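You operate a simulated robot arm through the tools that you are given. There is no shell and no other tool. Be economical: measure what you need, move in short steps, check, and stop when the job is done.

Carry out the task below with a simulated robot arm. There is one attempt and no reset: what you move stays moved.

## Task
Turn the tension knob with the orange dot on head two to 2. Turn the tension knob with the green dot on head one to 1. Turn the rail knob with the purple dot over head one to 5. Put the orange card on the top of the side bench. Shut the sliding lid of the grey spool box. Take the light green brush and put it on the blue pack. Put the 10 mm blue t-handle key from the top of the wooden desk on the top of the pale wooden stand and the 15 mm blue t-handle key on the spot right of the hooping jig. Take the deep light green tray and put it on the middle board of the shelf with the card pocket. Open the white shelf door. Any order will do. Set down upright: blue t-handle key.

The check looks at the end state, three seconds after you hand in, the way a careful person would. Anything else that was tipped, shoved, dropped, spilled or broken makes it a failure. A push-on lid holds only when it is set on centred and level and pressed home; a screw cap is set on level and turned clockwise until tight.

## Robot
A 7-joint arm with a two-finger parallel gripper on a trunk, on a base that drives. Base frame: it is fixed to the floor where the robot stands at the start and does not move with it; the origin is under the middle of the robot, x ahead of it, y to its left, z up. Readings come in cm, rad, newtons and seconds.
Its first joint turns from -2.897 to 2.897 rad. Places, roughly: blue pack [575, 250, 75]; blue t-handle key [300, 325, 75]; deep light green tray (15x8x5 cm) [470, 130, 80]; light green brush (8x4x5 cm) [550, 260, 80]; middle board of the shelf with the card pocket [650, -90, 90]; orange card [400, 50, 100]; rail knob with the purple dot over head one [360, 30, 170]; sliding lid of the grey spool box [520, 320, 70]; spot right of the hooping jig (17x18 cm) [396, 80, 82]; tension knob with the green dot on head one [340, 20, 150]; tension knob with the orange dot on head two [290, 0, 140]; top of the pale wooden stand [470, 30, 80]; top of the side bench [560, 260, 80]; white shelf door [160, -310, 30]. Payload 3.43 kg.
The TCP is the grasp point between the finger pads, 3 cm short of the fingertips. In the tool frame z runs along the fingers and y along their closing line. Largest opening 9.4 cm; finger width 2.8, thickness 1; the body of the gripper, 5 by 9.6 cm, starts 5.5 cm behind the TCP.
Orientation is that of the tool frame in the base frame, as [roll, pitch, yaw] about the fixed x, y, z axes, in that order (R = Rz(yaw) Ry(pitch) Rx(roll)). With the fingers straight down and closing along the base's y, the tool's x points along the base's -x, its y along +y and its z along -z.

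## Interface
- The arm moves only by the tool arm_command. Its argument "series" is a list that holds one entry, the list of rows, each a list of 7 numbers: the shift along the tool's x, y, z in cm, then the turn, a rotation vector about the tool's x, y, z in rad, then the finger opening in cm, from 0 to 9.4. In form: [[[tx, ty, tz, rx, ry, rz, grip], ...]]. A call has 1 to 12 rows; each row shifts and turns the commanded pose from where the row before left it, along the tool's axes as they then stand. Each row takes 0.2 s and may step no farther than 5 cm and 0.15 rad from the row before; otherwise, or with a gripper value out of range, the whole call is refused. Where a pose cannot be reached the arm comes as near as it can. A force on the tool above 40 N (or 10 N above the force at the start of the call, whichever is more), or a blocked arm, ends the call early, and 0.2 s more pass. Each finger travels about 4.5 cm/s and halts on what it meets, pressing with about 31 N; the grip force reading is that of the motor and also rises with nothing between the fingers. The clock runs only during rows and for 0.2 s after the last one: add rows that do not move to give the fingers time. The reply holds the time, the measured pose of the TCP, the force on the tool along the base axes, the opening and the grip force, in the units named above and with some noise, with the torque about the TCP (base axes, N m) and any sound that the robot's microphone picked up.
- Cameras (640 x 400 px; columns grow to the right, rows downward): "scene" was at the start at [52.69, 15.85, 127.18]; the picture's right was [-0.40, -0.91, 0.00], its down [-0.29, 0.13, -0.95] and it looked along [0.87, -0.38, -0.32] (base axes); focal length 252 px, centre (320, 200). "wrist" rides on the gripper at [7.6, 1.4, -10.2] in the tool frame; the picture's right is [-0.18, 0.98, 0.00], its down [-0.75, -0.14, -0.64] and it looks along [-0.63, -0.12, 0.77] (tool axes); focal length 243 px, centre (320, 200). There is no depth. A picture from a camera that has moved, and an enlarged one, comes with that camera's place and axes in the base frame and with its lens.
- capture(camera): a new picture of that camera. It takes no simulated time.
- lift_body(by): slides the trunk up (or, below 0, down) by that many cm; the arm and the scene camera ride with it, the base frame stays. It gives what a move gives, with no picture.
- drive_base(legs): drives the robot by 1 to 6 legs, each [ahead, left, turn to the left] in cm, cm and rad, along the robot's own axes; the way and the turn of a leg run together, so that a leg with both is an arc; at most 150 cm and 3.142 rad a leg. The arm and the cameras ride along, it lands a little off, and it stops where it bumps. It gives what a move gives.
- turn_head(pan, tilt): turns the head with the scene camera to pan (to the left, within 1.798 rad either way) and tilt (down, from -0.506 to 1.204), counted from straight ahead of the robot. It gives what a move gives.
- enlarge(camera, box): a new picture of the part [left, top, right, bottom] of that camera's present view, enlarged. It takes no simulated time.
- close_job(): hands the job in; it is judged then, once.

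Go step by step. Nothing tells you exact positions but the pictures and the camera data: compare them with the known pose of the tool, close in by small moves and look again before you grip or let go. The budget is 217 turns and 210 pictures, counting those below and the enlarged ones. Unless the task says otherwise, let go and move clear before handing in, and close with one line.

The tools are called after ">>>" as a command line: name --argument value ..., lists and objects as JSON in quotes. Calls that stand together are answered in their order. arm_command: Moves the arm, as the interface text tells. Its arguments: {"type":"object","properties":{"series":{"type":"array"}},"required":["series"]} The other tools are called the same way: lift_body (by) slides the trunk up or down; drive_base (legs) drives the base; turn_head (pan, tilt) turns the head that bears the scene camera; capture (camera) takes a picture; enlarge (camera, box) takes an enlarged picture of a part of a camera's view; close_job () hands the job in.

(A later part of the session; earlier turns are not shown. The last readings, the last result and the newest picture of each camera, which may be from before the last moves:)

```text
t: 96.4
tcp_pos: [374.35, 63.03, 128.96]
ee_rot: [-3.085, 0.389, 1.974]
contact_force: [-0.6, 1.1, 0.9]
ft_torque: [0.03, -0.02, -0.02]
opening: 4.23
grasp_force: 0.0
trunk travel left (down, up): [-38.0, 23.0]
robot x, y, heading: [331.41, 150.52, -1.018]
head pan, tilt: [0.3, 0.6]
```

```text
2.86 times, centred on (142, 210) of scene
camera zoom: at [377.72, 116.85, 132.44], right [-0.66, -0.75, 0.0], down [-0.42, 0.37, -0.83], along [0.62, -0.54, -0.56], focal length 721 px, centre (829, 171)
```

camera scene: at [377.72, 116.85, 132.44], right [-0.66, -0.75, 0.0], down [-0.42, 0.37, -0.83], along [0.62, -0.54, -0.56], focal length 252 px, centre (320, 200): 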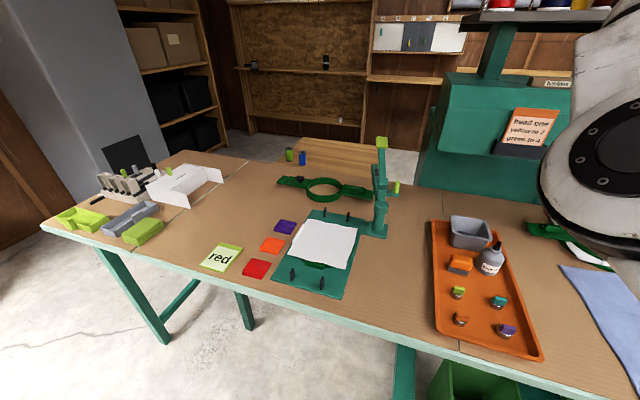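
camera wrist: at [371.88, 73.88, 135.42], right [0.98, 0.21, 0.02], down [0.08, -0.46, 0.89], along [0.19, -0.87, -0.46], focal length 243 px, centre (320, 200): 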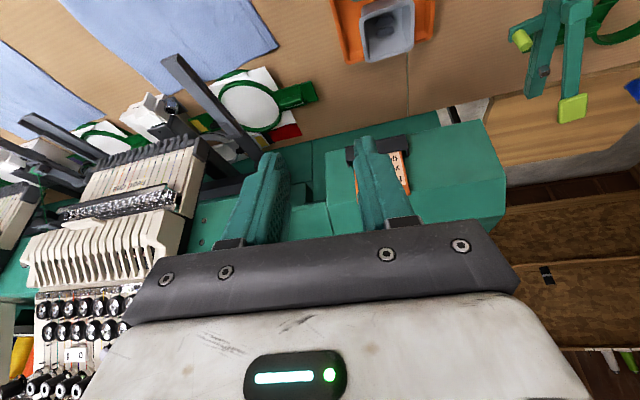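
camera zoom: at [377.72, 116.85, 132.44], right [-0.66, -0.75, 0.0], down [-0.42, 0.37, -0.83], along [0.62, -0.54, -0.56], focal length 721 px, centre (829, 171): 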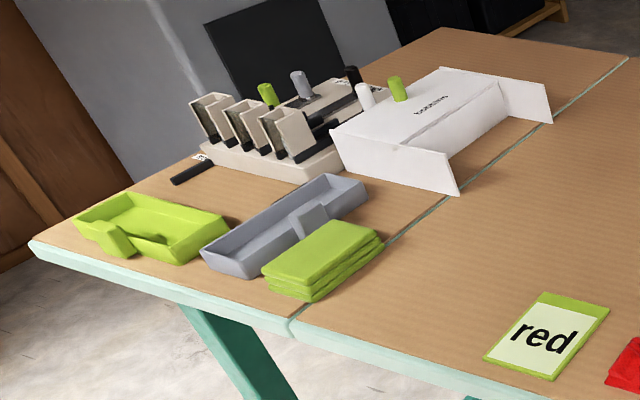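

The card sits in a pocket leaning back, about 9 cm wide, so I'll pinch its top edge from above. First I retract the arm and drive closer.

>>> arm_command --series '[[[0, 0, 0, 0, 0.13, 0, 4.2], [0, 0, 0, 0, 0.13, 0, 4.2], [0, 0, 0, 0, 0.125, 0, 4.2], [4.5, 0, -0.5, 0, 0, 0, 4.2], [4.5, 0, -0.5, 0, 0, 0, 4.2], [4.5, 0, -0.5, 0, 0, 0, 4.2], [4.5, 0, 0, 0, 0, 0, 4.2], [4.5, 0, 0, 0, 0, 0, 4.2], [4.5, 0, 0, 0, 0, 0, 4.2]]]'

>>> drive_base --legs '[[36, 0, 0]]'

>>> turn_head --pan 0.3 --tilt 0.5

>>> capture --camera "scene"

>>> capture --camera "wrist"

```text
t: 98.6
tcp_pos: [358.94, 86.38, 128.46]
ee_rot: [-3.092, 0.065, 1.814]
contact_force: [-0.1, -0.2, 0.3]
ft_torque: [0.03, -0.01, -0.01]
opening: 4.19
grasp_force: 0.0
out of reach, approached as far as the arm can: row 3
trunk travel left (down, up): [-38.0, 23.0]
robot x, y, heading: [331.15, 150.11, -1.019]
head pan, tilt: [0.3, 0.6]
stopped in row 9: the arm was blocked; the commanded pose is now the measured one
```

```text
t: 100.9
tcp_pos: [377.69, 56.0, 128.55]
ee_rot: [-3.086, 0.063, 1.812]
contact_force: [-0.4, 0.1, 0.0]
ft_torque: [0.01, 0.03, 0.01]
opening: 4.19
grasp_force: 0.0
trunk travel left (down, up): [-38.0, 23.0]
robot x, y, heading: [349.88, 119.72, -1.024]
head pan, tilt: [0.3, 0.6]
```

```text
t: 101.5
tcp_pos: [377.09, 55.83, 128.54]
ee_rot: [-3.087, 0.062, 1.795]
contact_force: [0.4, -0.2, 0.9]
ft_torque: [-0.01, -0.04, -0.01]
opening: 4.2
grasp_force: 0.1
trunk travel left (down, up): [-38.0, 23.0]
robot x, y, heading: [350.05, 119.66, -1.022]
head pan, tilt: [0.3, 0.499]
```

```text
140 pictures are left
camera scene: at [396.93, 87.28, 132.42], right [-0.56, -0.83, 0.0], down [-0.47, 0.32, -0.82], along [0.68, -0.47, -0.57], focal length 252 px, centre (320, 200)
```

scene: 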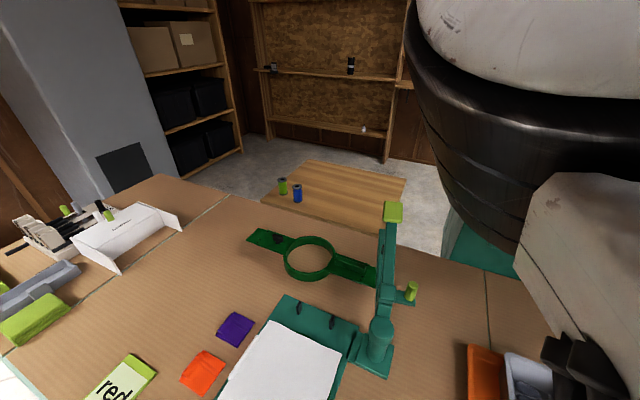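

```text
139 pictures are left
camera wrist: at [377.23, 64.32, 138.09], right [1.0, 0.04, -0.04], down [0.05, -0.72, 0.69], along [0.0, -0.7, -0.72], focal length 243 px, centre (320, 200)
```

wrist: 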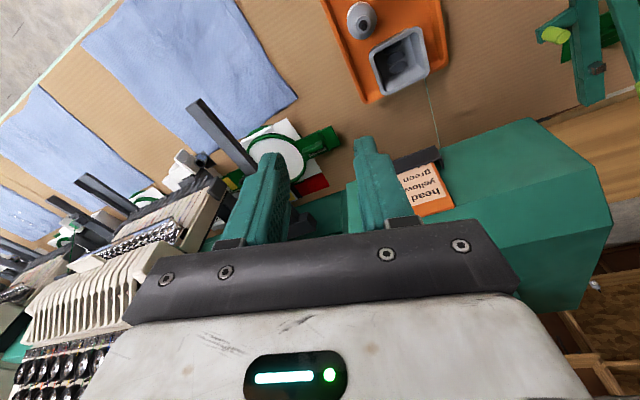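

Elbow and head interfere, so I keep the head turned right. I rotate the gripper so it closes along the card's normal, above the card, and get a side view from the wrist.

>>> turn_head --pan -0.7 --tilt 0.1

>>> arm_command --series '[[[0, 0, -2, 0, 0, 0.14, 4.2], [0, 0, -2, 0, 0, 0.14, 4.2], [0, 0, -2, 0, 0, 0.14, 4.2], [0, 0, 0, 0, 0, 0.14, 4.2], [0, 0, 0, 0, 0, 0.14, 4.2], [0, 0, 0, 0, 0, 0.14, 4.2], [0, 0, 0, 0, 0, 0.14, 4.2], [0, 0, 0, 0, 0, 0.14, 4.2], [0, 0, 0, 0, 0, 0.14, 4.2]]]'

>>> capture --camera "wrist"

>>> capture --camera "scene"

```text
t: 102.8
tcp_pos: [377.58, 56.0, 128.55]
ee_rot: [-3.088, 0.065, 1.811]
contact_force: [-0.1, 0.2, 0.3]
ft_torque: [0.02, 0.01, 0.0]
opening: 4.19
grasp_force: 0.0
trunk travel left (down, up): [-38.0, 23.0]
robot x, y, heading: [349.93, 119.55, -1.026]
head pan, tilt: [-0.7, 0.099]
```

```text
t: 104.8
tcp_pos: [377.78, 56.37, 134.35]
ee_rot: [3.103, 0.078, 0.543]
contact_force: [-0.5, -0.3, 0.1]
ft_torque: [-0.03, -0.01, -0.01]
opening: 4.2
grasp_force: 0.1
trunk travel left (down, up): [-38.0, 23.0]
robot x, y, heading: [349.97, 119.8, -1.018]
head pan, tilt: [-0.7, 0.099]
```

```text
138 pictures are left
camera wrist: at [385.54, 59.78, 143.95], right [0.35, -0.94, 0.05], down [-0.69, -0.22, 0.69], along [-0.64, -0.28, -0.72], focal length 243 px, centre (320, 200)
```

wrist: 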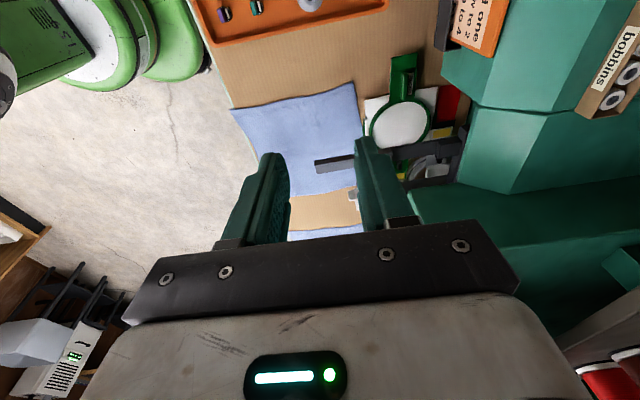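

```text
137 pictures are left
camera scene: at [388.57, 85.48, 141.78], right [-0.99, 0.16, 0.0], down [-0.07, -0.45, -0.89], along [-0.14, -0.88, 0.45], focal length 252 px, centre (320, 200)
```

scene: 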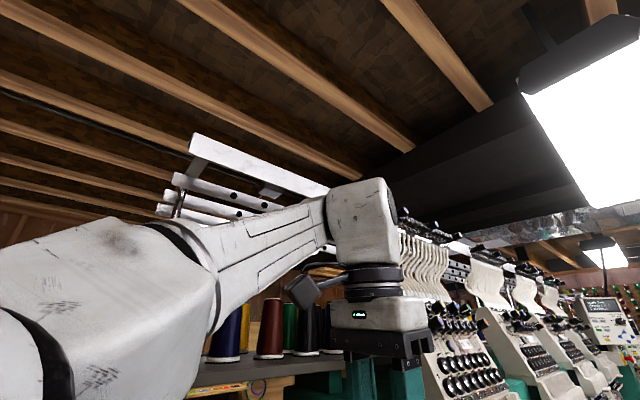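

>>> turn_head --pan -1.5 --tilt 0.1

>>> arm_command --series '[[[1, 2.7, -0.5, 0, 0, 0, 4.2], [1, 2.7, -0.5, 0, 0, 0, 4.2], [1, 2.7, 0, 0, 0, 0, 4.2], [1, 2.7, 0, 0, 0, 0, 4.2]]]'

>>> capture --camera "wrist"

```text
t: 105.9
tcp_pos: [377.82, 56.42, 134.45]
ee_rot: [3.102, 0.074, 0.546]
contact_force: [-0.3, 0.0, -0.8]
ft_torque: [0.02, -0.01, 0.02]
opening: 4.2
grasp_force: 0.1
trunk travel left (down, up): [-38.0, 23.0]
robot x, y, heading: [350.05, 119.76, -1.019]
head pan, tilt: [-1.499, 0.099]
```

```text
t: 106.9
tcp_pos: [387.29, 49.37, 135.2]
ee_rot: [3.105, 0.078, 0.549]
contact_force: [0.3, -0.3, -0.5]
ft_torque: [0.05, -0.02, 0.0]
opening: 4.19
grasp_force: 0.1
trunk travel left (down, up): [-38.0, 23.0]
robot x, y, heading: [349.92, 119.76, -1.019]
head pan, tilt: [-1.499, 0.099]
```

```text
136 pictures are left
camera wrist: at [395.04, 52.94, 144.91], right [0.36, -0.93, 0.05], down [-0.68, -0.23, 0.69], along [-0.64, -0.28, -0.72], focal length 243 px, centre (320, 200)
```

wrist: 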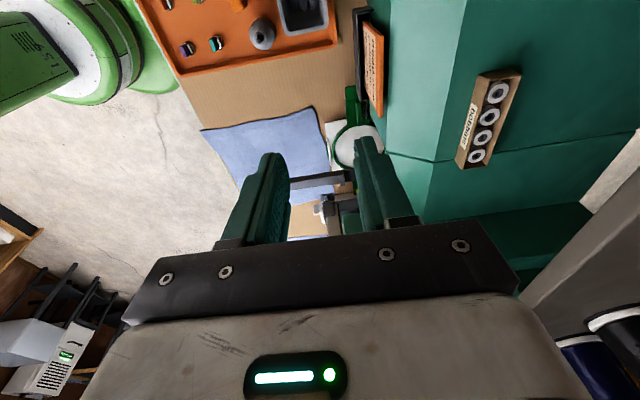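

>>> enlarge --camera "wrist" --box '[310, 0, 470, 100]'

```text
4.00 times, centred on (390, 50) of wrist
camera zoom: at [395.04, 52.94, 144.91], right [0.36, -0.93, 0.05], down [-0.68, -0.23, 0.69], along [-0.64, -0.28, -0.72], focal length 970 px, centre (40, 800)
```

zoom: 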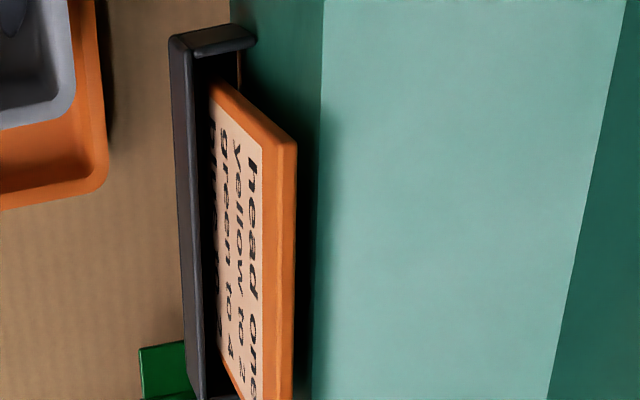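

The card stands about 0.7 cm clear of the panel and is about 7.4 cm wide. I'll straddle its side edges with a near-horizontal tool perpendicular to the card. I back off a bit and reorient.

>>> drive_base --legs '[[-14, 0, 0]]'

>>> arm_command --series '[[[0, 0, 0, 0, 0, -0.143, 9.2], [0, 0, 0, 0, 0, -0.143, 9.2], [0, 0, 0, 0, 0, -0.143, 9.2], [0, 0, 0, 0, 0, -0.143, 9.2], [0, 0, 0, 0, 0, -0.143, 9.2], [0, 0, 0, 0, 0, -0.143, 9.2], [0, 0, 0, 0, 0, -0.143, 9.2], [0, 0, 0, 0, 0, -0.143, 9.2], [0, 0, 0, 0, 0, -0.143, 9.2], [0, 0, 0, 0, 0, -0.143, 9.2], [0, 0, 0, 0, 0, -0.143, 9.2]]]'

>>> arm_command --series '[[[0, 0, 0, 0, -0.14, 0, 9.2], [0, 0, 0, 0, -0.14, 0, 9.2], [0, 0, 0, 0, -0.14, 0, 9.2], [0, 0, 0, 0, -0.14, 0, 9.2], [0, 0, 0, 0, -0.14, 0, 9.2], [0, 0, 0, 0, -0.14, 0, 9.2], [0, 0, 0, 0, -0.14, 0, 9.2], [0, 0, 0, 0, -0.14, 0, 9.2], [0, 0, 0, 0, -0.14, 0, 9.2]]]'

>>> capture --camera "wrist"

```text
t: 108.2
tcp_pos: [379.97, 61.39, 135.35]
ee_rot: [3.107, 0.077, 0.548]
contact_force: [0.8, 0.0, -0.3]
ft_torque: [0.03, -0.01, -0.01]
opening: 4.19
grasp_force: 0.1
trunk travel left (down, up): [-38.0, 23.0]
robot x, y, heading: [342.41, 131.75, -1.019]
head pan, tilt: [-1.499, 0.099]
```

```text
t: 110.7
tcp_pos: [379.94, 61.5, 135.2]
ee_rot: [-3.058, 0.028, 2.121]
contact_force: [0.1, -0.1, -0.3]
ft_torque: [0.01, 0.01, 0.04]
opening: 9.2
grasp_force: 0.0
trunk travel left (down, up): [-38.0, 23.0]
robot x, y, heading: [342.6, 131.26, -1.017]
head pan, tilt: [-1.499, 0.099]
```

```text
t: 112.7
tcp_pos: [378.48, 61.05, 135.61]
ee_rot: [-2.892, 1.297, 2.334]
contact_force: [0.6, 0.2, -0.8]
ft_torque: [0.0, -0.01, -0.01]
opening: 9.2
grasp_force: 0.0
trunk travel left (down, up): [-38.0, 23.0]
robot x, y, heading: [342.39, 131.62, -1.023]
head pan, tilt: [-1.499, 0.099]
```

```text
134 pictures are left
camera wrist: at [373.55, 71.77, 130.78], right [0.89, 0.45, 0.11], down [-0.28, 0.33, 0.9], along [0.37, -0.83, 0.41], focal length 243 px, centre (320, 200)
```

wrist: 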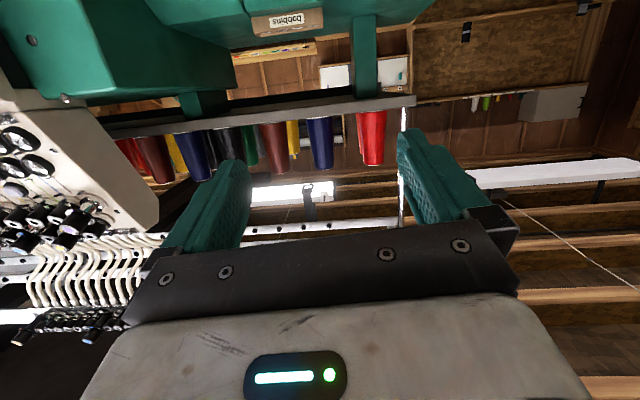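

>>> lift_body --by -18

>>> capture --camera "wrist"

>>> turn_head --pan -0.4 --tilt 0.2

>>> capture --camera "scene"

```text
t: 114.7
tcp_pos: [378.52, 60.97, 117.44]
ee_rot: [-2.873, 1.291, 2.348]
contact_force: [0.2, 0.5, 0.0]
ft_torque: [0.02, -0.03, 0.0]
opening: 9.19
grasp_force: 0.0
trunk travel left (down, up): [-20.0, 41.0]
robot x, y, heading: [342.55, 131.52, -1.014]
head pan, tilt: [-1.499, 0.099]
```

```text
133 pictures are left
camera wrist: at [373.63, 71.77, 112.68], right [0.89, 0.45, 0.1], down [-0.27, 0.32, 0.91], along [0.38, -0.83, 0.41], focal length 243 px, centre (320, 200)
```

wrist: 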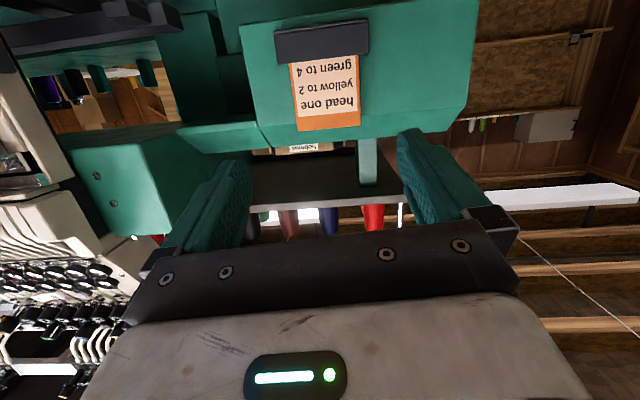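

```text
t: 116.0
tcp_pos: [378.61, 60.92, 117.26]
ee_rot: [-2.868, 1.285, 2.358]
contact_force: [-0.3, -0.3, 0.4]
ft_torque: [0.03, 0.01, 0.02]
opening: 9.18
grasp_force: 0.0
trunk travel left (down, up): [-20.0, 41.0]
robot x, y, heading: [342.83, 131.62, -1.018]
head pan, tilt: [-0.4, 0.201]
```

```text
132 pictures are left
camera scene: at [383.76, 95.08, 118.11], right [-0.99, -0.15, 0.0], down [-0.03, 0.2, -0.98], along [0.15, -0.97, -0.2], focal length 252 px, centre (320, 200)
```

scene: 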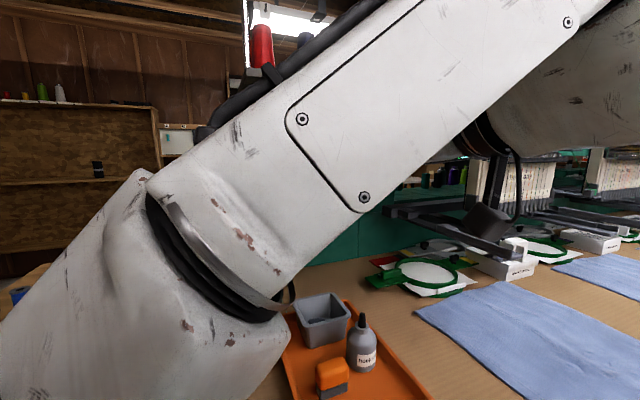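

The card measures about 8.6 cm wide, with its centre near (389.5, 42.4) and its top at z≈117.7. It fits within 9.4 cm, but tightly. I correct the orientation and approach to a pre-grasp for a visual check.

>>> arm_command --series '[[[0.2, -0.2, 0, -0.019, -0.075, 0.04, 9.4], [0.17, -0.15, 0, -0.019, -0.075, 0.039, 9.4], [0, 0, 3.3, 0, 0, 0, 9.4], [0, 0, 3.3, 0, 0, 0, 9.4], [0, 0, 3.3, 0, 0, 0, 9.4], [0, 0, 3.3, 0, 0, 0, 9.4]]]'

>>> capture --camera "wrist"

```text
t: 117.4
tcp_pos: [386.51, 50.18, 115.58]
ee_rot: [3.084, 1.445, 2.085]
contact_force: [-0.4, 0.1, 0.0]
ft_torque: [0.02, -0.02, -0.02]
opening: 9.4
grasp_force: 0.1
trunk travel left (down, up): [-20.0, 41.0]
robot x, y, heading: [342.75, 131.5, -1.017]
head pan, tilt: [-0.4, 0.201]
```

```text
131 pictures are left
camera wrist: at [381.78, 60.37, 109.21], right [0.84, 0.51, 0.19], down [-0.42, 0.38, 0.83], along [0.35, -0.77, 0.53], focal length 243 px, centre (320, 200)
```

wrist: 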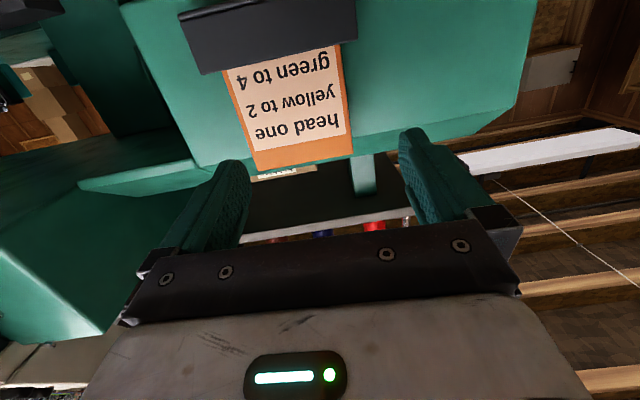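

>>> arm_command --series '[[[0, -1.75, 0, 0.03, 0, 0, 9.4], [0, 0, 2.2, 0, 0, 0, 9.4]]]'

>>> capture --camera "wrist"

```text
t: 118.0
tcp_pos: [386.27, 47.52, 115.11]
ee_rot: [3.117, 1.445, 2.085]
contact_force: [0.3, 0.5, 0.5]
ft_torque: [0.02, 0.03, 0.04]
opening: 9.4
grasp_force: 0.0
trunk travel left (down, up): [-20.0, 41.0]
robot x, y, heading: [342.65, 132.12, -1.019]
head pan, tilt: [-0.4, 0.201]
```

```text
130 pictures are left
camera wrist: at [381.75, 57.79, 108.79], right [0.85, 0.49, 0.19], down [-0.4, 0.39, 0.83], along [0.33, -0.78, 0.53], focal length 243 px, centre (320, 200)
```

wrist: 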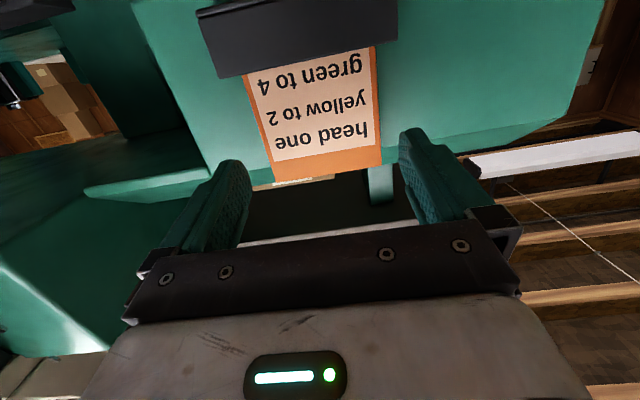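

Aligned to within about 0.2 cm. I advance gently.

>>> arm_command --series '[[[0, -0.2, 1.5, 0, 0, 0, 9.4], [0, 0, 1.2, 0, 0, 0, 9.4], [0, 0, 0.8, 0, 0, 0, 9.4]]]'

>>> capture --camera "wrist"

```text
t: 118.8
tcp_pos: [387.88, 44.5, 114.56]
ee_rot: [3.121, 1.444, 2.092]
contact_force: [1.2, 0.4, 0.5]
ft_torque: [-0.01, -0.05, 0.0]
opening: 9.4
grasp_force: 0.1
trunk travel left (down, up): [-20.0, 41.0]
robot x, y, heading: [342.67, 131.8, -1.019]
head pan, tilt: [-0.4, 0.201]
```

```text
129 pictures are left
camera wrist: at [383.43, 54.69, 108.27], right [0.85, 0.49, 0.19], down [-0.4, 0.39, 0.83], along [0.33, -0.78, 0.53], focal length 243 px, centre (320, 200)
```

wrist: 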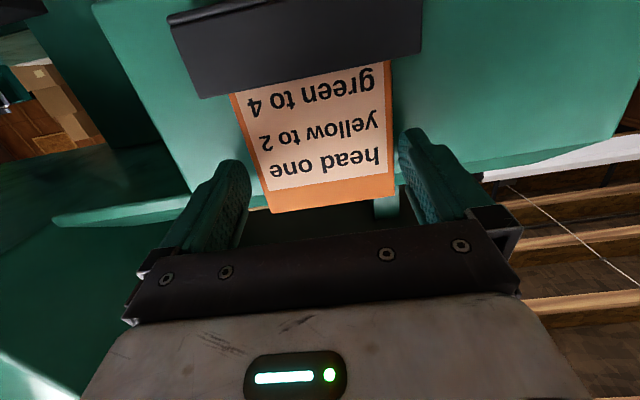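

>>> arm_command --series '[[[0, 0, 0.5, 0, 0, 0, 9.4], [0, 0, 0.4, 0, 0, 0, 9.4], [0, 0, 0, 0, 0, 0, 8], [0, 0, 0, 0, 0, 0, 8], [0, 0, 0, 0, 0, 0, 8]]]'

>>> enlarge --camera "wrist" --box '[160, 50, 480, 250]'

```text
t: 119.7
tcp_pos: [387.69, 43.67, 114.52]
ee_rot: [3.106, 1.444, 2.067]
contact_force: [-4.6, 9.8, -2.5]
ft_torque: [-0.01, -0.16, -0.48]
opening: 8.36
grasp_force: 30.6
trunk travel left (down, up): [-20.0, 41.0]
robot x, y, heading: [342.67, 131.55, -1.021]
head pan, tilt: [-0.4, 0.201]
stopped in row 4: the force on the tool passed its limit at 42 N (the readings are from after the stop); the commanded pose is now the measured one
```

```text
2.00 times, centred on (320, 150) of wrist
camera zoom: at [383.35, 53.97, 108.2], right [0.86, 0.48, 0.19], down [-0.4, 0.39, 0.83], along [0.32, -0.78, 0.53], focal length 485 px, centre (320, 300)
```

zoom: 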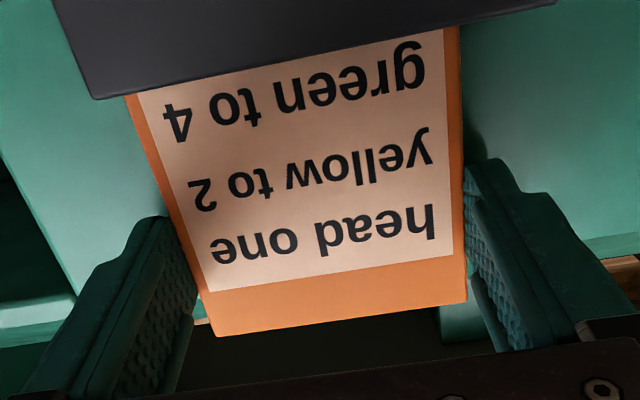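

Gripped. I lift along the card plane.

>>> arm_command --series '[[[0, 0, 0, 0, 0, 0, 7.5], [-1, 0, 0, 0, 0, 0, 7.5], [-2, 0, 0, 0, 0, 0, 7.5], [-2, 0, 0, 0, 0, 0, 7.5], [-2, 0, 0, 0, 0, 0, 7.5], [-2, 0, -0.5, 0, 0, 0, 7.5], [-2, 0, -2, 0, 0, 0, 7.5], [0, 0, -4, 0, 0, 0, 7.5], [0, 0, -4, 0, 0, 0, 7.5]]]'

>>> capture --camera "wrist"

```text
t: 120.3
tcp_pos: [387.74, 43.59, 115.33]
ee_rot: [3.088, 1.439, 2.045]
contact_force: [-4.7, 11.3, -0.3]
ft_torque: [-0.06, -0.22, -0.05]
opening: 8.33
grasp_force: 31.4
trunk travel left (down, up): [-20.0, 41.0]
robot x, y, heading: [343.11, 131.86, -1.023]
head pan, tilt: [-0.4, 0.201]
stopped in row 3: the force on the tool passed its limit at 78 N (the readings are from after the stop); the commanded pose is now the measured one
```

```text
127 pictures are left
camera wrist: at [383.33, 54.01, 109.11], right [0.86, 0.47, 0.19], down [-0.4, 0.39, 0.83], along [0.32, -0.79, 0.52], focal length 243 px, centre (320, 200)
```

wrist: 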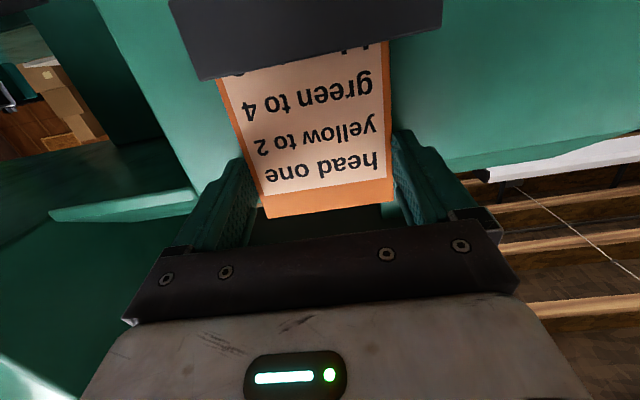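

The card rises but binds, with the fingertips probably pressing the panel. I ease back 0.3 cm and lift more gently.

>>> arm_command --series '[[[0, 0, -0.4, 0, 0, 0, 7.5], [-0.5, 0, -0.05, 0, 0, 0, 7.5], [-0.7, 0, -0.07, 0, 0, 0, 7.5], [-0.7, 0, -0.07, 0, 0, 0, 7.5], [-0.7, 0, -0.07, 0, 0, 0, 7.5]]]'

>>> capture --camera "wrist"

```text
t: 121.5
tcp_pos: [387.57, 43.76, 117.9]
ee_rot: [3.091, 1.435, 2.05]
contact_force: [-0.2, 0.3, 0.5]
ft_torque: [0.03, -0.02, -0.01]
opening: 8.34
grasp_force: 31.6
trunk travel left (down, up): [-20.0, 41.0]
robot x, y, heading: [342.38, 131.43, -1.021]
head pan, tilt: [-0.4, 0.201]
```

```text
126 pictures are left
camera wrist: at [383.26, 54.15, 111.65], right [0.86, 0.47, 0.19], down [-0.4, 0.39, 0.83], along [0.32, -0.79, 0.52], focal length 243 px, centre (320, 200)
```

wrist: 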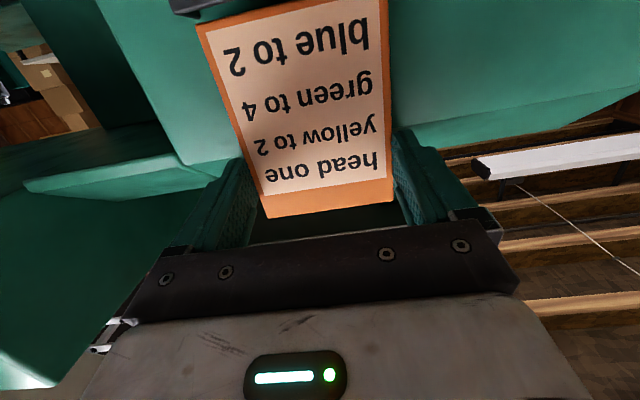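

The card is out. I lift clear, back off, turn toward the far wall and drive along the aisle to the side bench.

>>> arm_command --series '[[[-2, 0, -0.3, 0, 0, 0, 7.5], [-2, 0, -1, 0, 0, 0, 7.5], [-2, 0, -1, 0, 0, 0, 7.5], [-1, 0, -3, 0, 0, 0, 7.5], [0, 0, -3, 0, 0, 0, 7.5]]]'

>>> drive_base --legs '[[-18, 0, 0], [0, 0, 1.56], [90, 0, 0]]'

>>> turn_head --pan -0.3 --tilt 0.3

>>> capture --camera "scene"

>>> capture --camera "wrist"

```text
t: 122.8
tcp_pos: [383.77, 49.89, 126.01]
ee_rot: [3.093, 1.435, 2.053]
contact_force: [-0.1, -0.2, -0.5]
ft_torque: [-0.02, -0.01, 0.0]
opening: 8.33
grasp_force: 31.7
trunk travel left (down, up): [-20.0, 41.0]
robot x, y, heading: [342.34, 131.69, -1.018]
head pan, tilt: [-0.4, 0.201]
```

```text
t: 132.4
tcp_pos: [492.93, 234.15, 125.96]
ee_rot: [3.094, 1.437, -2.666]
contact_force: [-0.5, -0.9, -0.2]
ft_torque: [0.01, 0.01, 0.0]
opening: 8.33
grasp_force: 30.1
trunk travel left (down, up): [-20.0, 41.0]
robot x, y, heading: [410.92, 193.89, 0.546]
head pan, tilt: [-0.4, 0.201]
```

```text
t: 133.1
tcp_pos: [493.03, 234.22, 125.99]
ee_rot: [3.094, 1.436, -2.666]
contact_force: [0.4, -0.3, -0.4]
ft_torque: [-0.02, -0.01, 0.02]
opening: 8.35
grasp_force: 30.8
trunk travel left (down, up): [-20.0, 41.0]
robot x, y, heading: [411.13, 193.44, 0.547]
head pan, tilt: [-0.3, 0.3]
```

```text
125 pictures are left
camera scene: at [447.67, 235.54, 117.19], right [0.24, -0.97, 0.0], down [-0.29, -0.07, -0.96], along [0.93, 0.23, -0.3], focal length 252 px, centre (320, 200)
```

scene: 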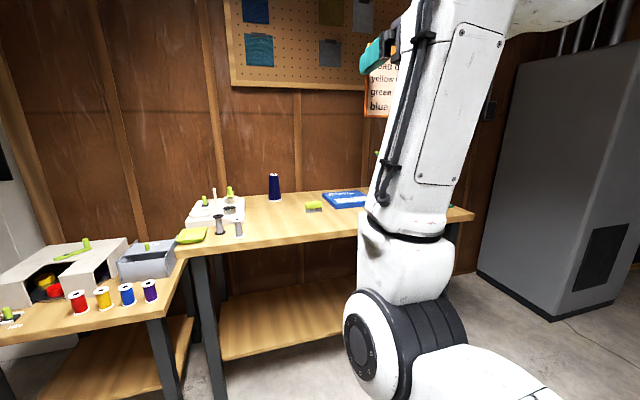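

```text
124 pictures are left
camera wrist: at [482.58, 229.88, 119.74], right [-0.47, 0.86, 0.19], down [-0.39, -0.39, 0.83], along [0.79, 0.32, 0.52], focal length 243 px, centre (320, 200)
```

wrist: 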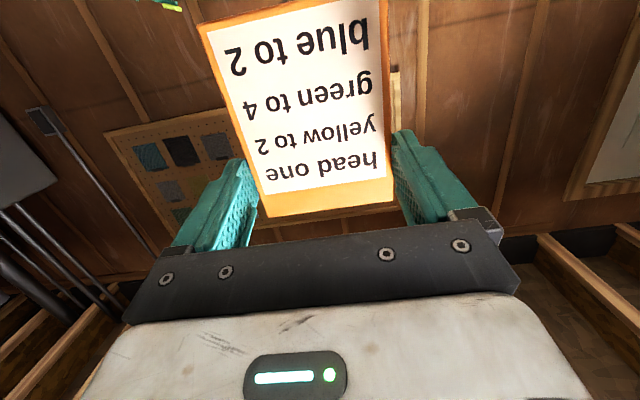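

>>> enlarge --camera "scene" --box '[170, 160, 410, 310]'

>>> enlarge --camera "scene" --box '[0, 210, 200, 335]'

```text
2.67 times, centred on (290, 235) of scene
camera zoom: at [447.67, 235.54, 117.19], right [0.24, -0.97, 0.0], down [-0.29, -0.07, -0.96], along [0.93, 0.23, -0.3], focal length 673 px, centre (400, 107)
```

zoom: 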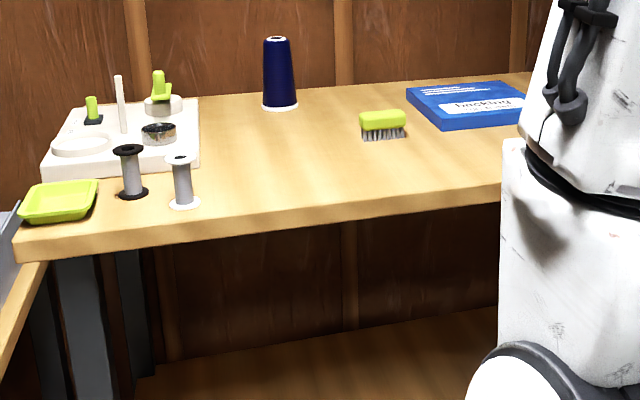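

```text
3.20 times, centred on (100, 272) of scene
camera zoom: at [447.67, 235.54, 117.19], right [0.24, -0.97, 0.0], down [-0.29, -0.07, -0.96], along [0.93, 0.23, -0.3], focal length 808 px, centre (1024, -32)
```

zoom: 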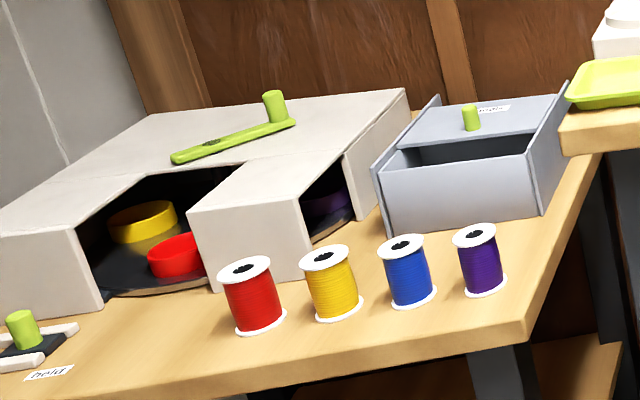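

I drive closer and turn the tool downward so the card lies flat.

>>> drive_base --legs '[[48, 0, 0]]'

>>> arm_command --series '[[[0, 0, -1, 0, 0.144, 0, 7.5], [0, 0, -1, 0, 0.144, 0, 7.5], [0, 0, 0, 0, 0.144, 0, 7.5], [0, 0, 0, 0, 0.144, 0, 7.5], [0, 0, 0, 0, 0.144, 0, 7.5], [0, 0, 0, 0, 0.144, 0, 7.5], [0, 0, 0, 0, 0.144, 0, 7.5], [0, 0, 0, 0, 0.144, 0, 7.5], [0, 0, 0, 0, 0.144, 0, 7.5], [0, 0, 0, 0, 0.14, 0, 7.5]]]'

>>> turn_head --pan -0.3 --tilt 0.5

>>> capture --camera "scene"

>>> capture --camera "wrist"

```text
t: 135.9
tcp_pos: [534.11, 259.03, 125.99]
ee_rot: [3.093, 1.437, -2.67]
contact_force: [-0.4, -1.1, 0.1]
ft_torque: [0.0, 0.0, -0.03]
opening: 8.33
grasp_force: 30.8
trunk travel left (down, up): [-20.0, 41.0]
robot x, y, heading: [452.02, 218.27, 0.543]
head pan, tilt: [-0.3, 0.3]
```

```text
t: 138.1
tcp_pos: [531.9, 258.39, 115.14]
ee_rot: [-3.135, -0.012, -2.62]
contact_force: [-0.7, -0.2, -0.1]
ft_torque: [-0.03, 0.0, 0.01]
opening: 8.36
grasp_force: 31.3
out of reach, approached as far as the arm can: row 8, 9, 10
trunk travel left (down, up): [-20.0, 41.0]
robot x, y, heading: [452.34, 218.22, 0.545]
head pan, tilt: [-0.3, 0.3]
```

```text
t: 138.9
tcp_pos: [532.04, 258.4, 115.05]
ee_rot: [3.141, -0.011, -2.62]
contact_force: [0.1, -0.2, -0.1]
ft_torque: [0.01, 0.01, 0.02]
opening: 8.33
grasp_force: 31.4
trunk travel left (down, up): [-20.0, 41.0]
robot x, y, heading: [452.42, 218.44, 0.544]
head pan, tilt: [-0.3, 0.499]
```

```text
121 pictures are left
camera scene: at [488.68, 260.4, 115.35], right [0.24, -0.97, 0.0], down [-0.46, -0.12, -0.88], along [0.85, 0.21, -0.48], focal length 252 px, centre (320, 200)
```

scene: 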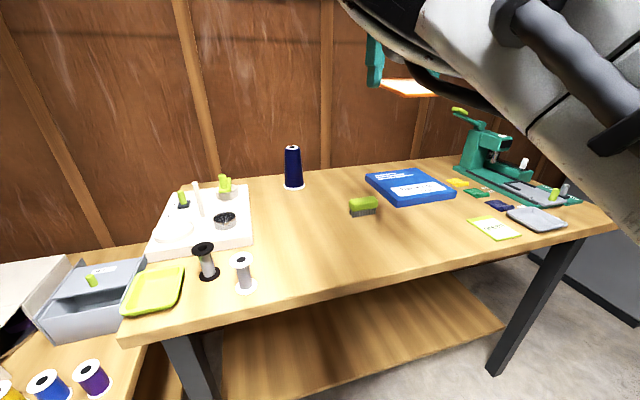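

```text
120 pictures are left
camera wrist: at [524.82, 255.86, 125.34], right [-0.33, 0.94, 0.0], down [0.73, 0.26, 0.63], along [0.6, 0.21, -0.77], focal length 243 px, centre (320, 200)
```

wrist: 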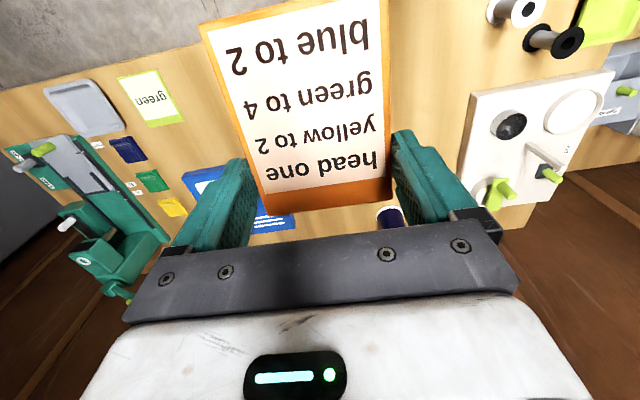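

The bench top is at z≈79.5 and the brush at about (547, 263). I'll set the card flat at about (535, 275), clear of the spools and the brush. I drive 15 cm closer, move over and check.

>>> drive_base --legs '[[15, 0, 0]]'

>>> arm_command --series '[[[1, 4, 0, 0, 0, 0, 7.5], [1, 4, 0, 0, 0, 0, 7.5], [1, 4, 0, 0, 0, 0, 7.5], [0, 0, 5, 0, 0, 0, 7.5], [0, 0, 5, 0, 0, 0, 7.5], [0, 0, 5, 0, 0, 0, 7.5], [0, 0, 5, 0, 0, 0, 7.5]]]'

>>> capture --camera "scene"

>>> capture --camera "wrist"

```text
t: 140.2
tcp_pos: [544.7, 266.21, 115.02]
ee_rot: [-3.14, -0.011, -2.619]
contact_force: [-0.4, -0.6, -0.7]
ft_torque: [0.0, -0.02, 0.0]
opening: 8.34
grasp_force: 30.6
trunk travel left (down, up): [-20.0, 41.0]
robot x, y, heading: [465.24, 226.22, 0.547]
head pan, tilt: [-0.3, 0.499]
```

```text
t: 141.1
tcp_pos: [541.83, 265.76, 114.96]
ee_rot: [3.139, -0.009, -2.813]
contact_force: [0.0, 1.3, 0.0]
ft_torque: [-0.02, -0.02, 0.01]
opening: 8.32
grasp_force: 31.2
trunk travel left (down, up): [-20.0, 41.0]
robot x, y, heading: [464.78, 226.38, 0.539]
head pan, tilt: [-0.3, 0.499]
stopped in row 4: the arm was blocked; the commanded pose is now the measured one
```

```text
119 pictures are left
camera scene: at [501.41, 268.26, 115.25], right [0.26, -0.97, 0.0], down [-0.47, -0.13, -0.87], along [0.84, 0.23, -0.49], focal length 252 px, centre (320, 200)
```

scene: 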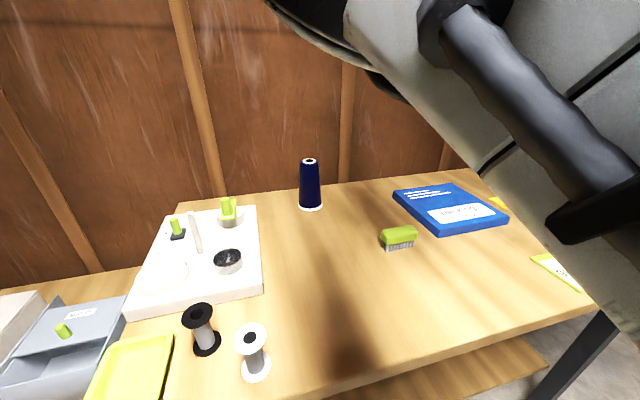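

```text
118 pictures are left
camera wrist: at [534.25, 264.63, 125.21], right [-0.14, 0.99, 0.0], down [0.77, 0.11, 0.63], along [0.63, 0.09, -0.77], focal length 243 px, centre (320, 200)
```

wrist: 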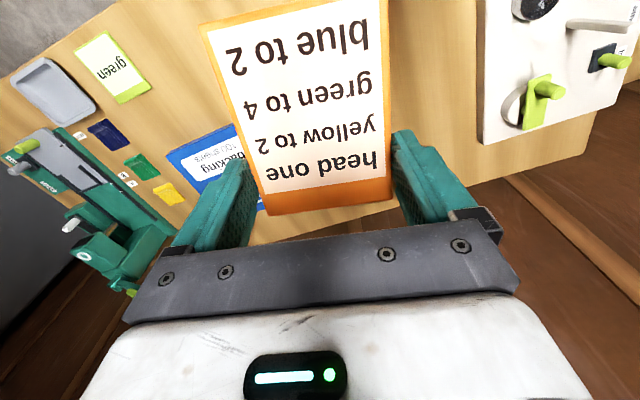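

The mast blocks leftward arm motion, so I shift the base left instead and then lower.

>>> drive_base --legs '[[0, 12, 0]]'

>>> arm_command --series '[[[0, 0, 4, 0, 0, 0, 7.5], [0, 0, 4, 0, 0, 0, 7.5], [0, 0, 4, 0, 0, 0, 7.5], [0, 0, 4, 0, 0, 0, 7.5], [0, 0, 4, 0, 0, 0, 7.5]]]'

>>> capture --camera "scene"

>>> capture --camera "wrist"

```text
t: 142.3
tcp_pos: [535.6, 275.83, 114.92]
ee_rot: [-3.141, -0.01, -2.817]
contact_force: [0.8, -0.5, 0.4]
ft_torque: [0.03, -0.01, 0.03]
opening: 8.34
grasp_force: 31.4
trunk travel left (down, up): [-20.0, 41.0]
robot x, y, heading: [458.99, 236.35, 0.542]
head pan, tilt: [-0.3, 0.499]
```

```text
t: 143.5
tcp_pos: [535.33, 275.76, 95.11]
ee_rot: [3.141, -0.01, -2.817]
contact_force: [-1.0, -1.0, -0.5]
ft_torque: [-0.01, 0.0, 0.01]
opening: 8.35
grasp_force: 31.0
trunk travel left (down, up): [-20.0, 41.0]
robot x, y, heading: [458.65, 236.36, 0.539]
head pan, tilt: [-0.3, 0.499]
```

```text
117 pictures are left
camera scene: at [495.31, 278.37, 115.36], right [0.24, -0.97, 0.0], down [-0.46, -0.11, -0.88], along [0.85, 0.21, -0.48], focal length 252 px, centre (320, 200)
```

scene: 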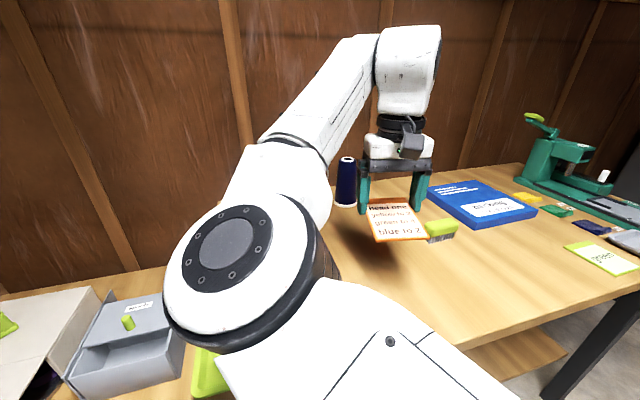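

```text
116 pictures are left
camera wrist: at [527.87, 274.71, 105.33], right [-0.14, 0.99, 0.0], down [0.77, 0.11, 0.63], along [0.63, 0.09, -0.77], focal length 243 px, centre (320, 200)
```

wrist: 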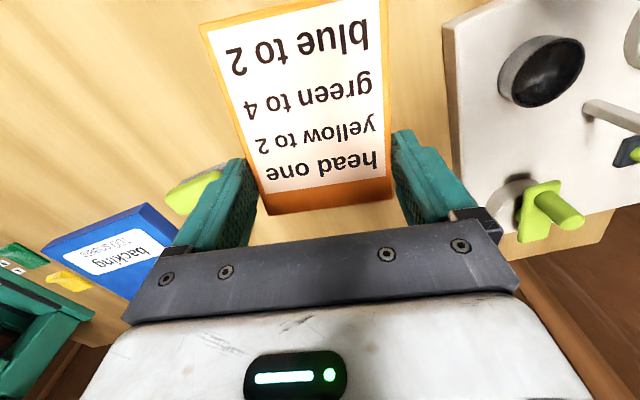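

Clear of the brush and tray. I lower to just above the bench and release.

>>> arm_command --series '[[[0, 0, 4, 0, 0, 0, 7.5], [0, 0, 4, 0, 0, 0, 7.5], [0, 0, 2.5, 0, 0, 0, 7.5], [0, 0, 0.8, 0, 0, 0, 7.5], [0, 0, 0.6, 0, 0, 0, 7.5]]]'

>>> capture --camera "scene"

>>> capture --camera "wrist"

```text
t: 144.7
tcp_pos: [535.13, 275.94, 83.11]
ee_rot: [-3.14, -0.01, -2.819]
contact_force: [0.5, 1.4, 11.6]
ft_torque: [-0.21, 0.87, -0.09]
opening: 8.38
grasp_force: 31.1
trunk travel left (down, up): [-20.0, 41.0]
robot x, y, heading: [458.63, 237.02, 0.544]
head pan, tilt: [-0.3, 0.499]
```

```text
115 pictures are left
camera scene: at [495.3, 278.37, 115.38], right [0.24, -0.97, 0.0], down [-0.46, -0.11, -0.88], along [0.85, 0.21, -0.48], focal length 252 px, centre (320, 200)
```

scene: 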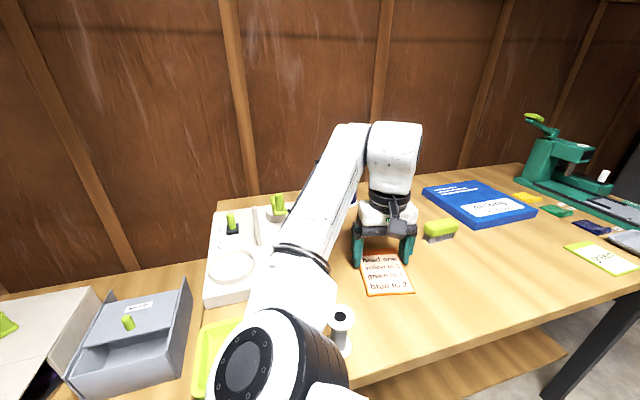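

```text
114 pictures are left
camera wrist: at [527.62, 274.84, 93.49], right [-0.14, 0.99, 0.0], down [0.77, 0.11, 0.63], along [0.63, 0.09, -0.77], focal length 243 px, centre (320, 200)
```

wrist: 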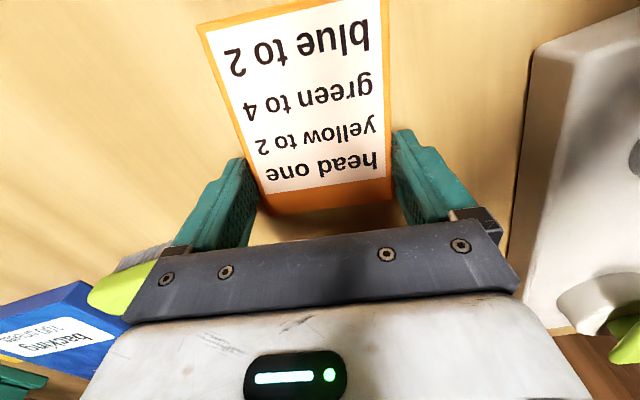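

>>> arm_command --series '[[[0, 0, 0, 0, 0, 0, 9.3], [0, 0, 0, 0, 0, 0, 9.3], [0, 0, -2, 0, 0, 0, 9.3], [0, 0, -4, 0, 0, 0, 9.3], [0, 0, -4, 0, 0, 0, 9.3], [0, 0, -5, 0, 0, 0, 9.3]]]'

>>> capture --camera "wrist"

>>> capture --camera "scene"

```text
t: 146.1
tcp_pos: [535.38, 275.94, 97.99]
ee_rot: [-3.141, -0.013, -2.818]
contact_force: [0.1, -0.2, 0.3]
ft_torque: [-0.01, 0.02, 0.0]
opening: 9.29
grasp_force: 0.0
trunk travel left (down, up): [-20.0, 41.0]
robot x, y, heading: [458.93, 236.57, 0.537]
head pan, tilt: [-0.3, 0.499]
```

```text
113 pictures are left
camera wrist: at [527.75, 274.91, 108.2], right [-0.14, 0.99, 0.0], down [0.77, 0.11, 0.63], along [0.63, 0.09, -0.77], focal length 243 px, centre (320, 200)
```

wrist: 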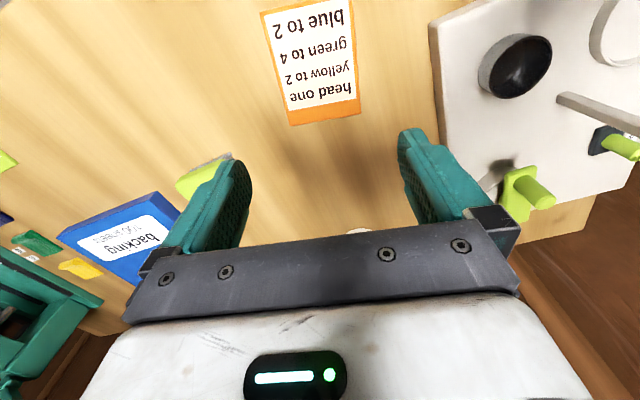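

```text
112 pictures are left
camera scene: at [495.34, 278.39, 115.32], right [0.24, -0.97, 0.0], down [-0.47, -0.11, -0.88], along [0.85, 0.21, -0.48], focal length 252 px, centre (320, 200)
```

scene: 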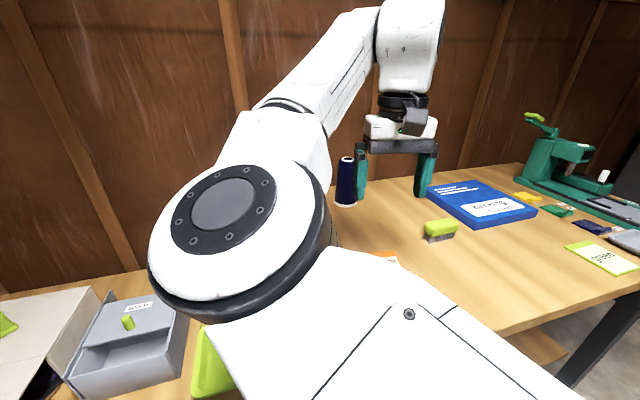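

The card lies flat on the bench. Next the brush: I shift the base right 16 cm so the gripper hovers over it.

>>> drive_base --legs '[[0, -16, 0]]'

>>> arm_command --series '[[[0, 0, -4, 0, 0, 0, 9.3], [2, 0, 0, 0, 0, 0, 9.3], [2, 0, 0, 0, 0, 0, 9.3]]]'

>>> capture --camera "wrist"

>>> capture --camera "scene"

```text
t: 147.6
tcp_pos: [543.77, 261.72, 97.95]
ee_rot: [-3.141, -0.012, -2.819]
contact_force: [-0.7, -0.2, -0.5]
ft_torque: [0.01, -0.01, 0.02]
opening: 9.3
grasp_force: 0.1
trunk travel left (down, up): [-20.0, 41.0]
robot x, y, heading: [467.12, 222.93, 0.543]
head pan, tilt: [-0.3, 0.499]
```

```text
t: 148.3
tcp_pos: [539.95, 260.5, 101.92]
ee_rot: [-3.141, -0.011, -2.818]
contact_force: [-0.2, -0.6, 0.4]
ft_torque: [0.0, 0.0, 0.01]
opening: 9.31
grasp_force: 0.0
trunk travel left (down, up): [-20.0, 41.0]
robot x, y, heading: [467.37, 222.87, 0.538]
head pan, tilt: [-0.3, 0.499]
```

```text
111 pictures are left
camera wrist: at [532.36, 259.53, 112.2], right [-0.14, 0.99, 0.0], down [0.77, 0.11, 0.63], along [0.63, 0.09, -0.77], focal length 243 px, centre (320, 200)
```

wrist: 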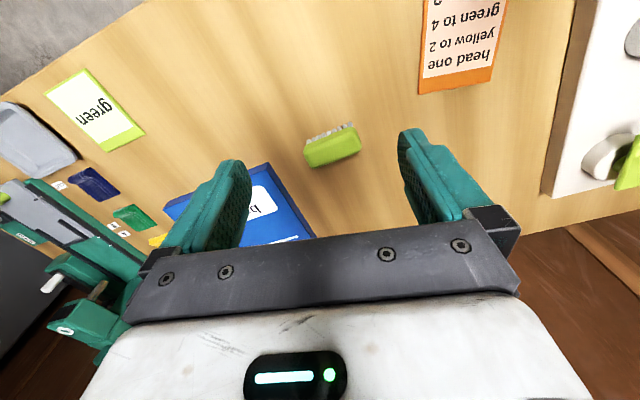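

```text
110 pictures are left
camera scene: at [503.8, 264.33, 115.34], right [0.24, -0.97, 0.0], down [-0.47, -0.11, -0.88], along [0.85, 0.21, -0.48], focal length 252 px, centre (320, 200)
```

scene: 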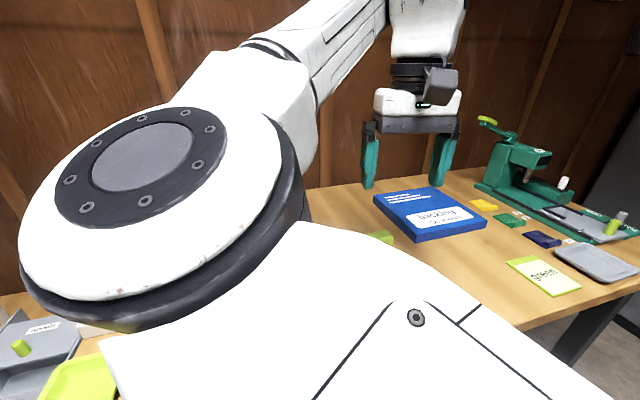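

The brush is at about (546.5, 263.2) with its long axis across, and the blue pack is centred at about (560.5, 250.8). I rotate the gripper to close across the brush's 4 cm width and move above it.

>>> arm_command --series '[[[0, 0, 0, 0, 0, 0.1355, 7], [0, 0, 0, 0, 0, 0.1355, 7], [0, 0, 0, 0, 0, 0.1355, 7], [0, 0, 0, 0, 0, 0.1355, 7], [0, 0, 0, 0, 0, 0.1355, 7], [0, 0, 0, 0, 0, 0.1355, 7], [0, 0, 0, 0, 0, 0.1355, 7], [0, 0, 0, 0, 0, 0.1355, 7], [0, 0, 0, 0, 0, 0.1355, 7], [0, 0, 0, 0, 0, 0.1355, 7]]]'

>>> capture --camera "wrist"

```text
t: 150.6
tcp_pos: [539.96, 260.69, 102.03]
ee_rot: [-3.131, -0.004, 2.108]
contact_force: [0.2, 0.4, 1.0]
ft_torque: [-0.01, 0.0, -0.02]
opening: 6.99
grasp_force: 0.0
trunk travel left (down, up): [-20.0, 41.0]
robot x, y, heading: [466.72, 222.81, 0.537]
head pan, tilt: [-0.3, 0.499]
```

```text
109 pictures are left
camera wrist: at [537.46, 267.93, 112.13], right [0.94, 0.34, -0.01], down [0.27, -0.72, 0.64], along [0.21, -0.61, -0.77], focal length 243 px, centre (320, 200)
```

wrist: 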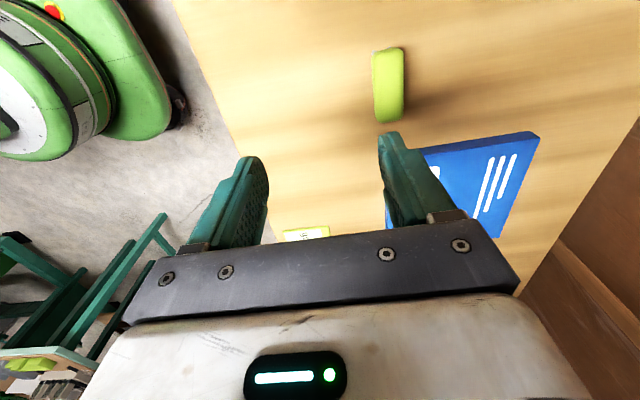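

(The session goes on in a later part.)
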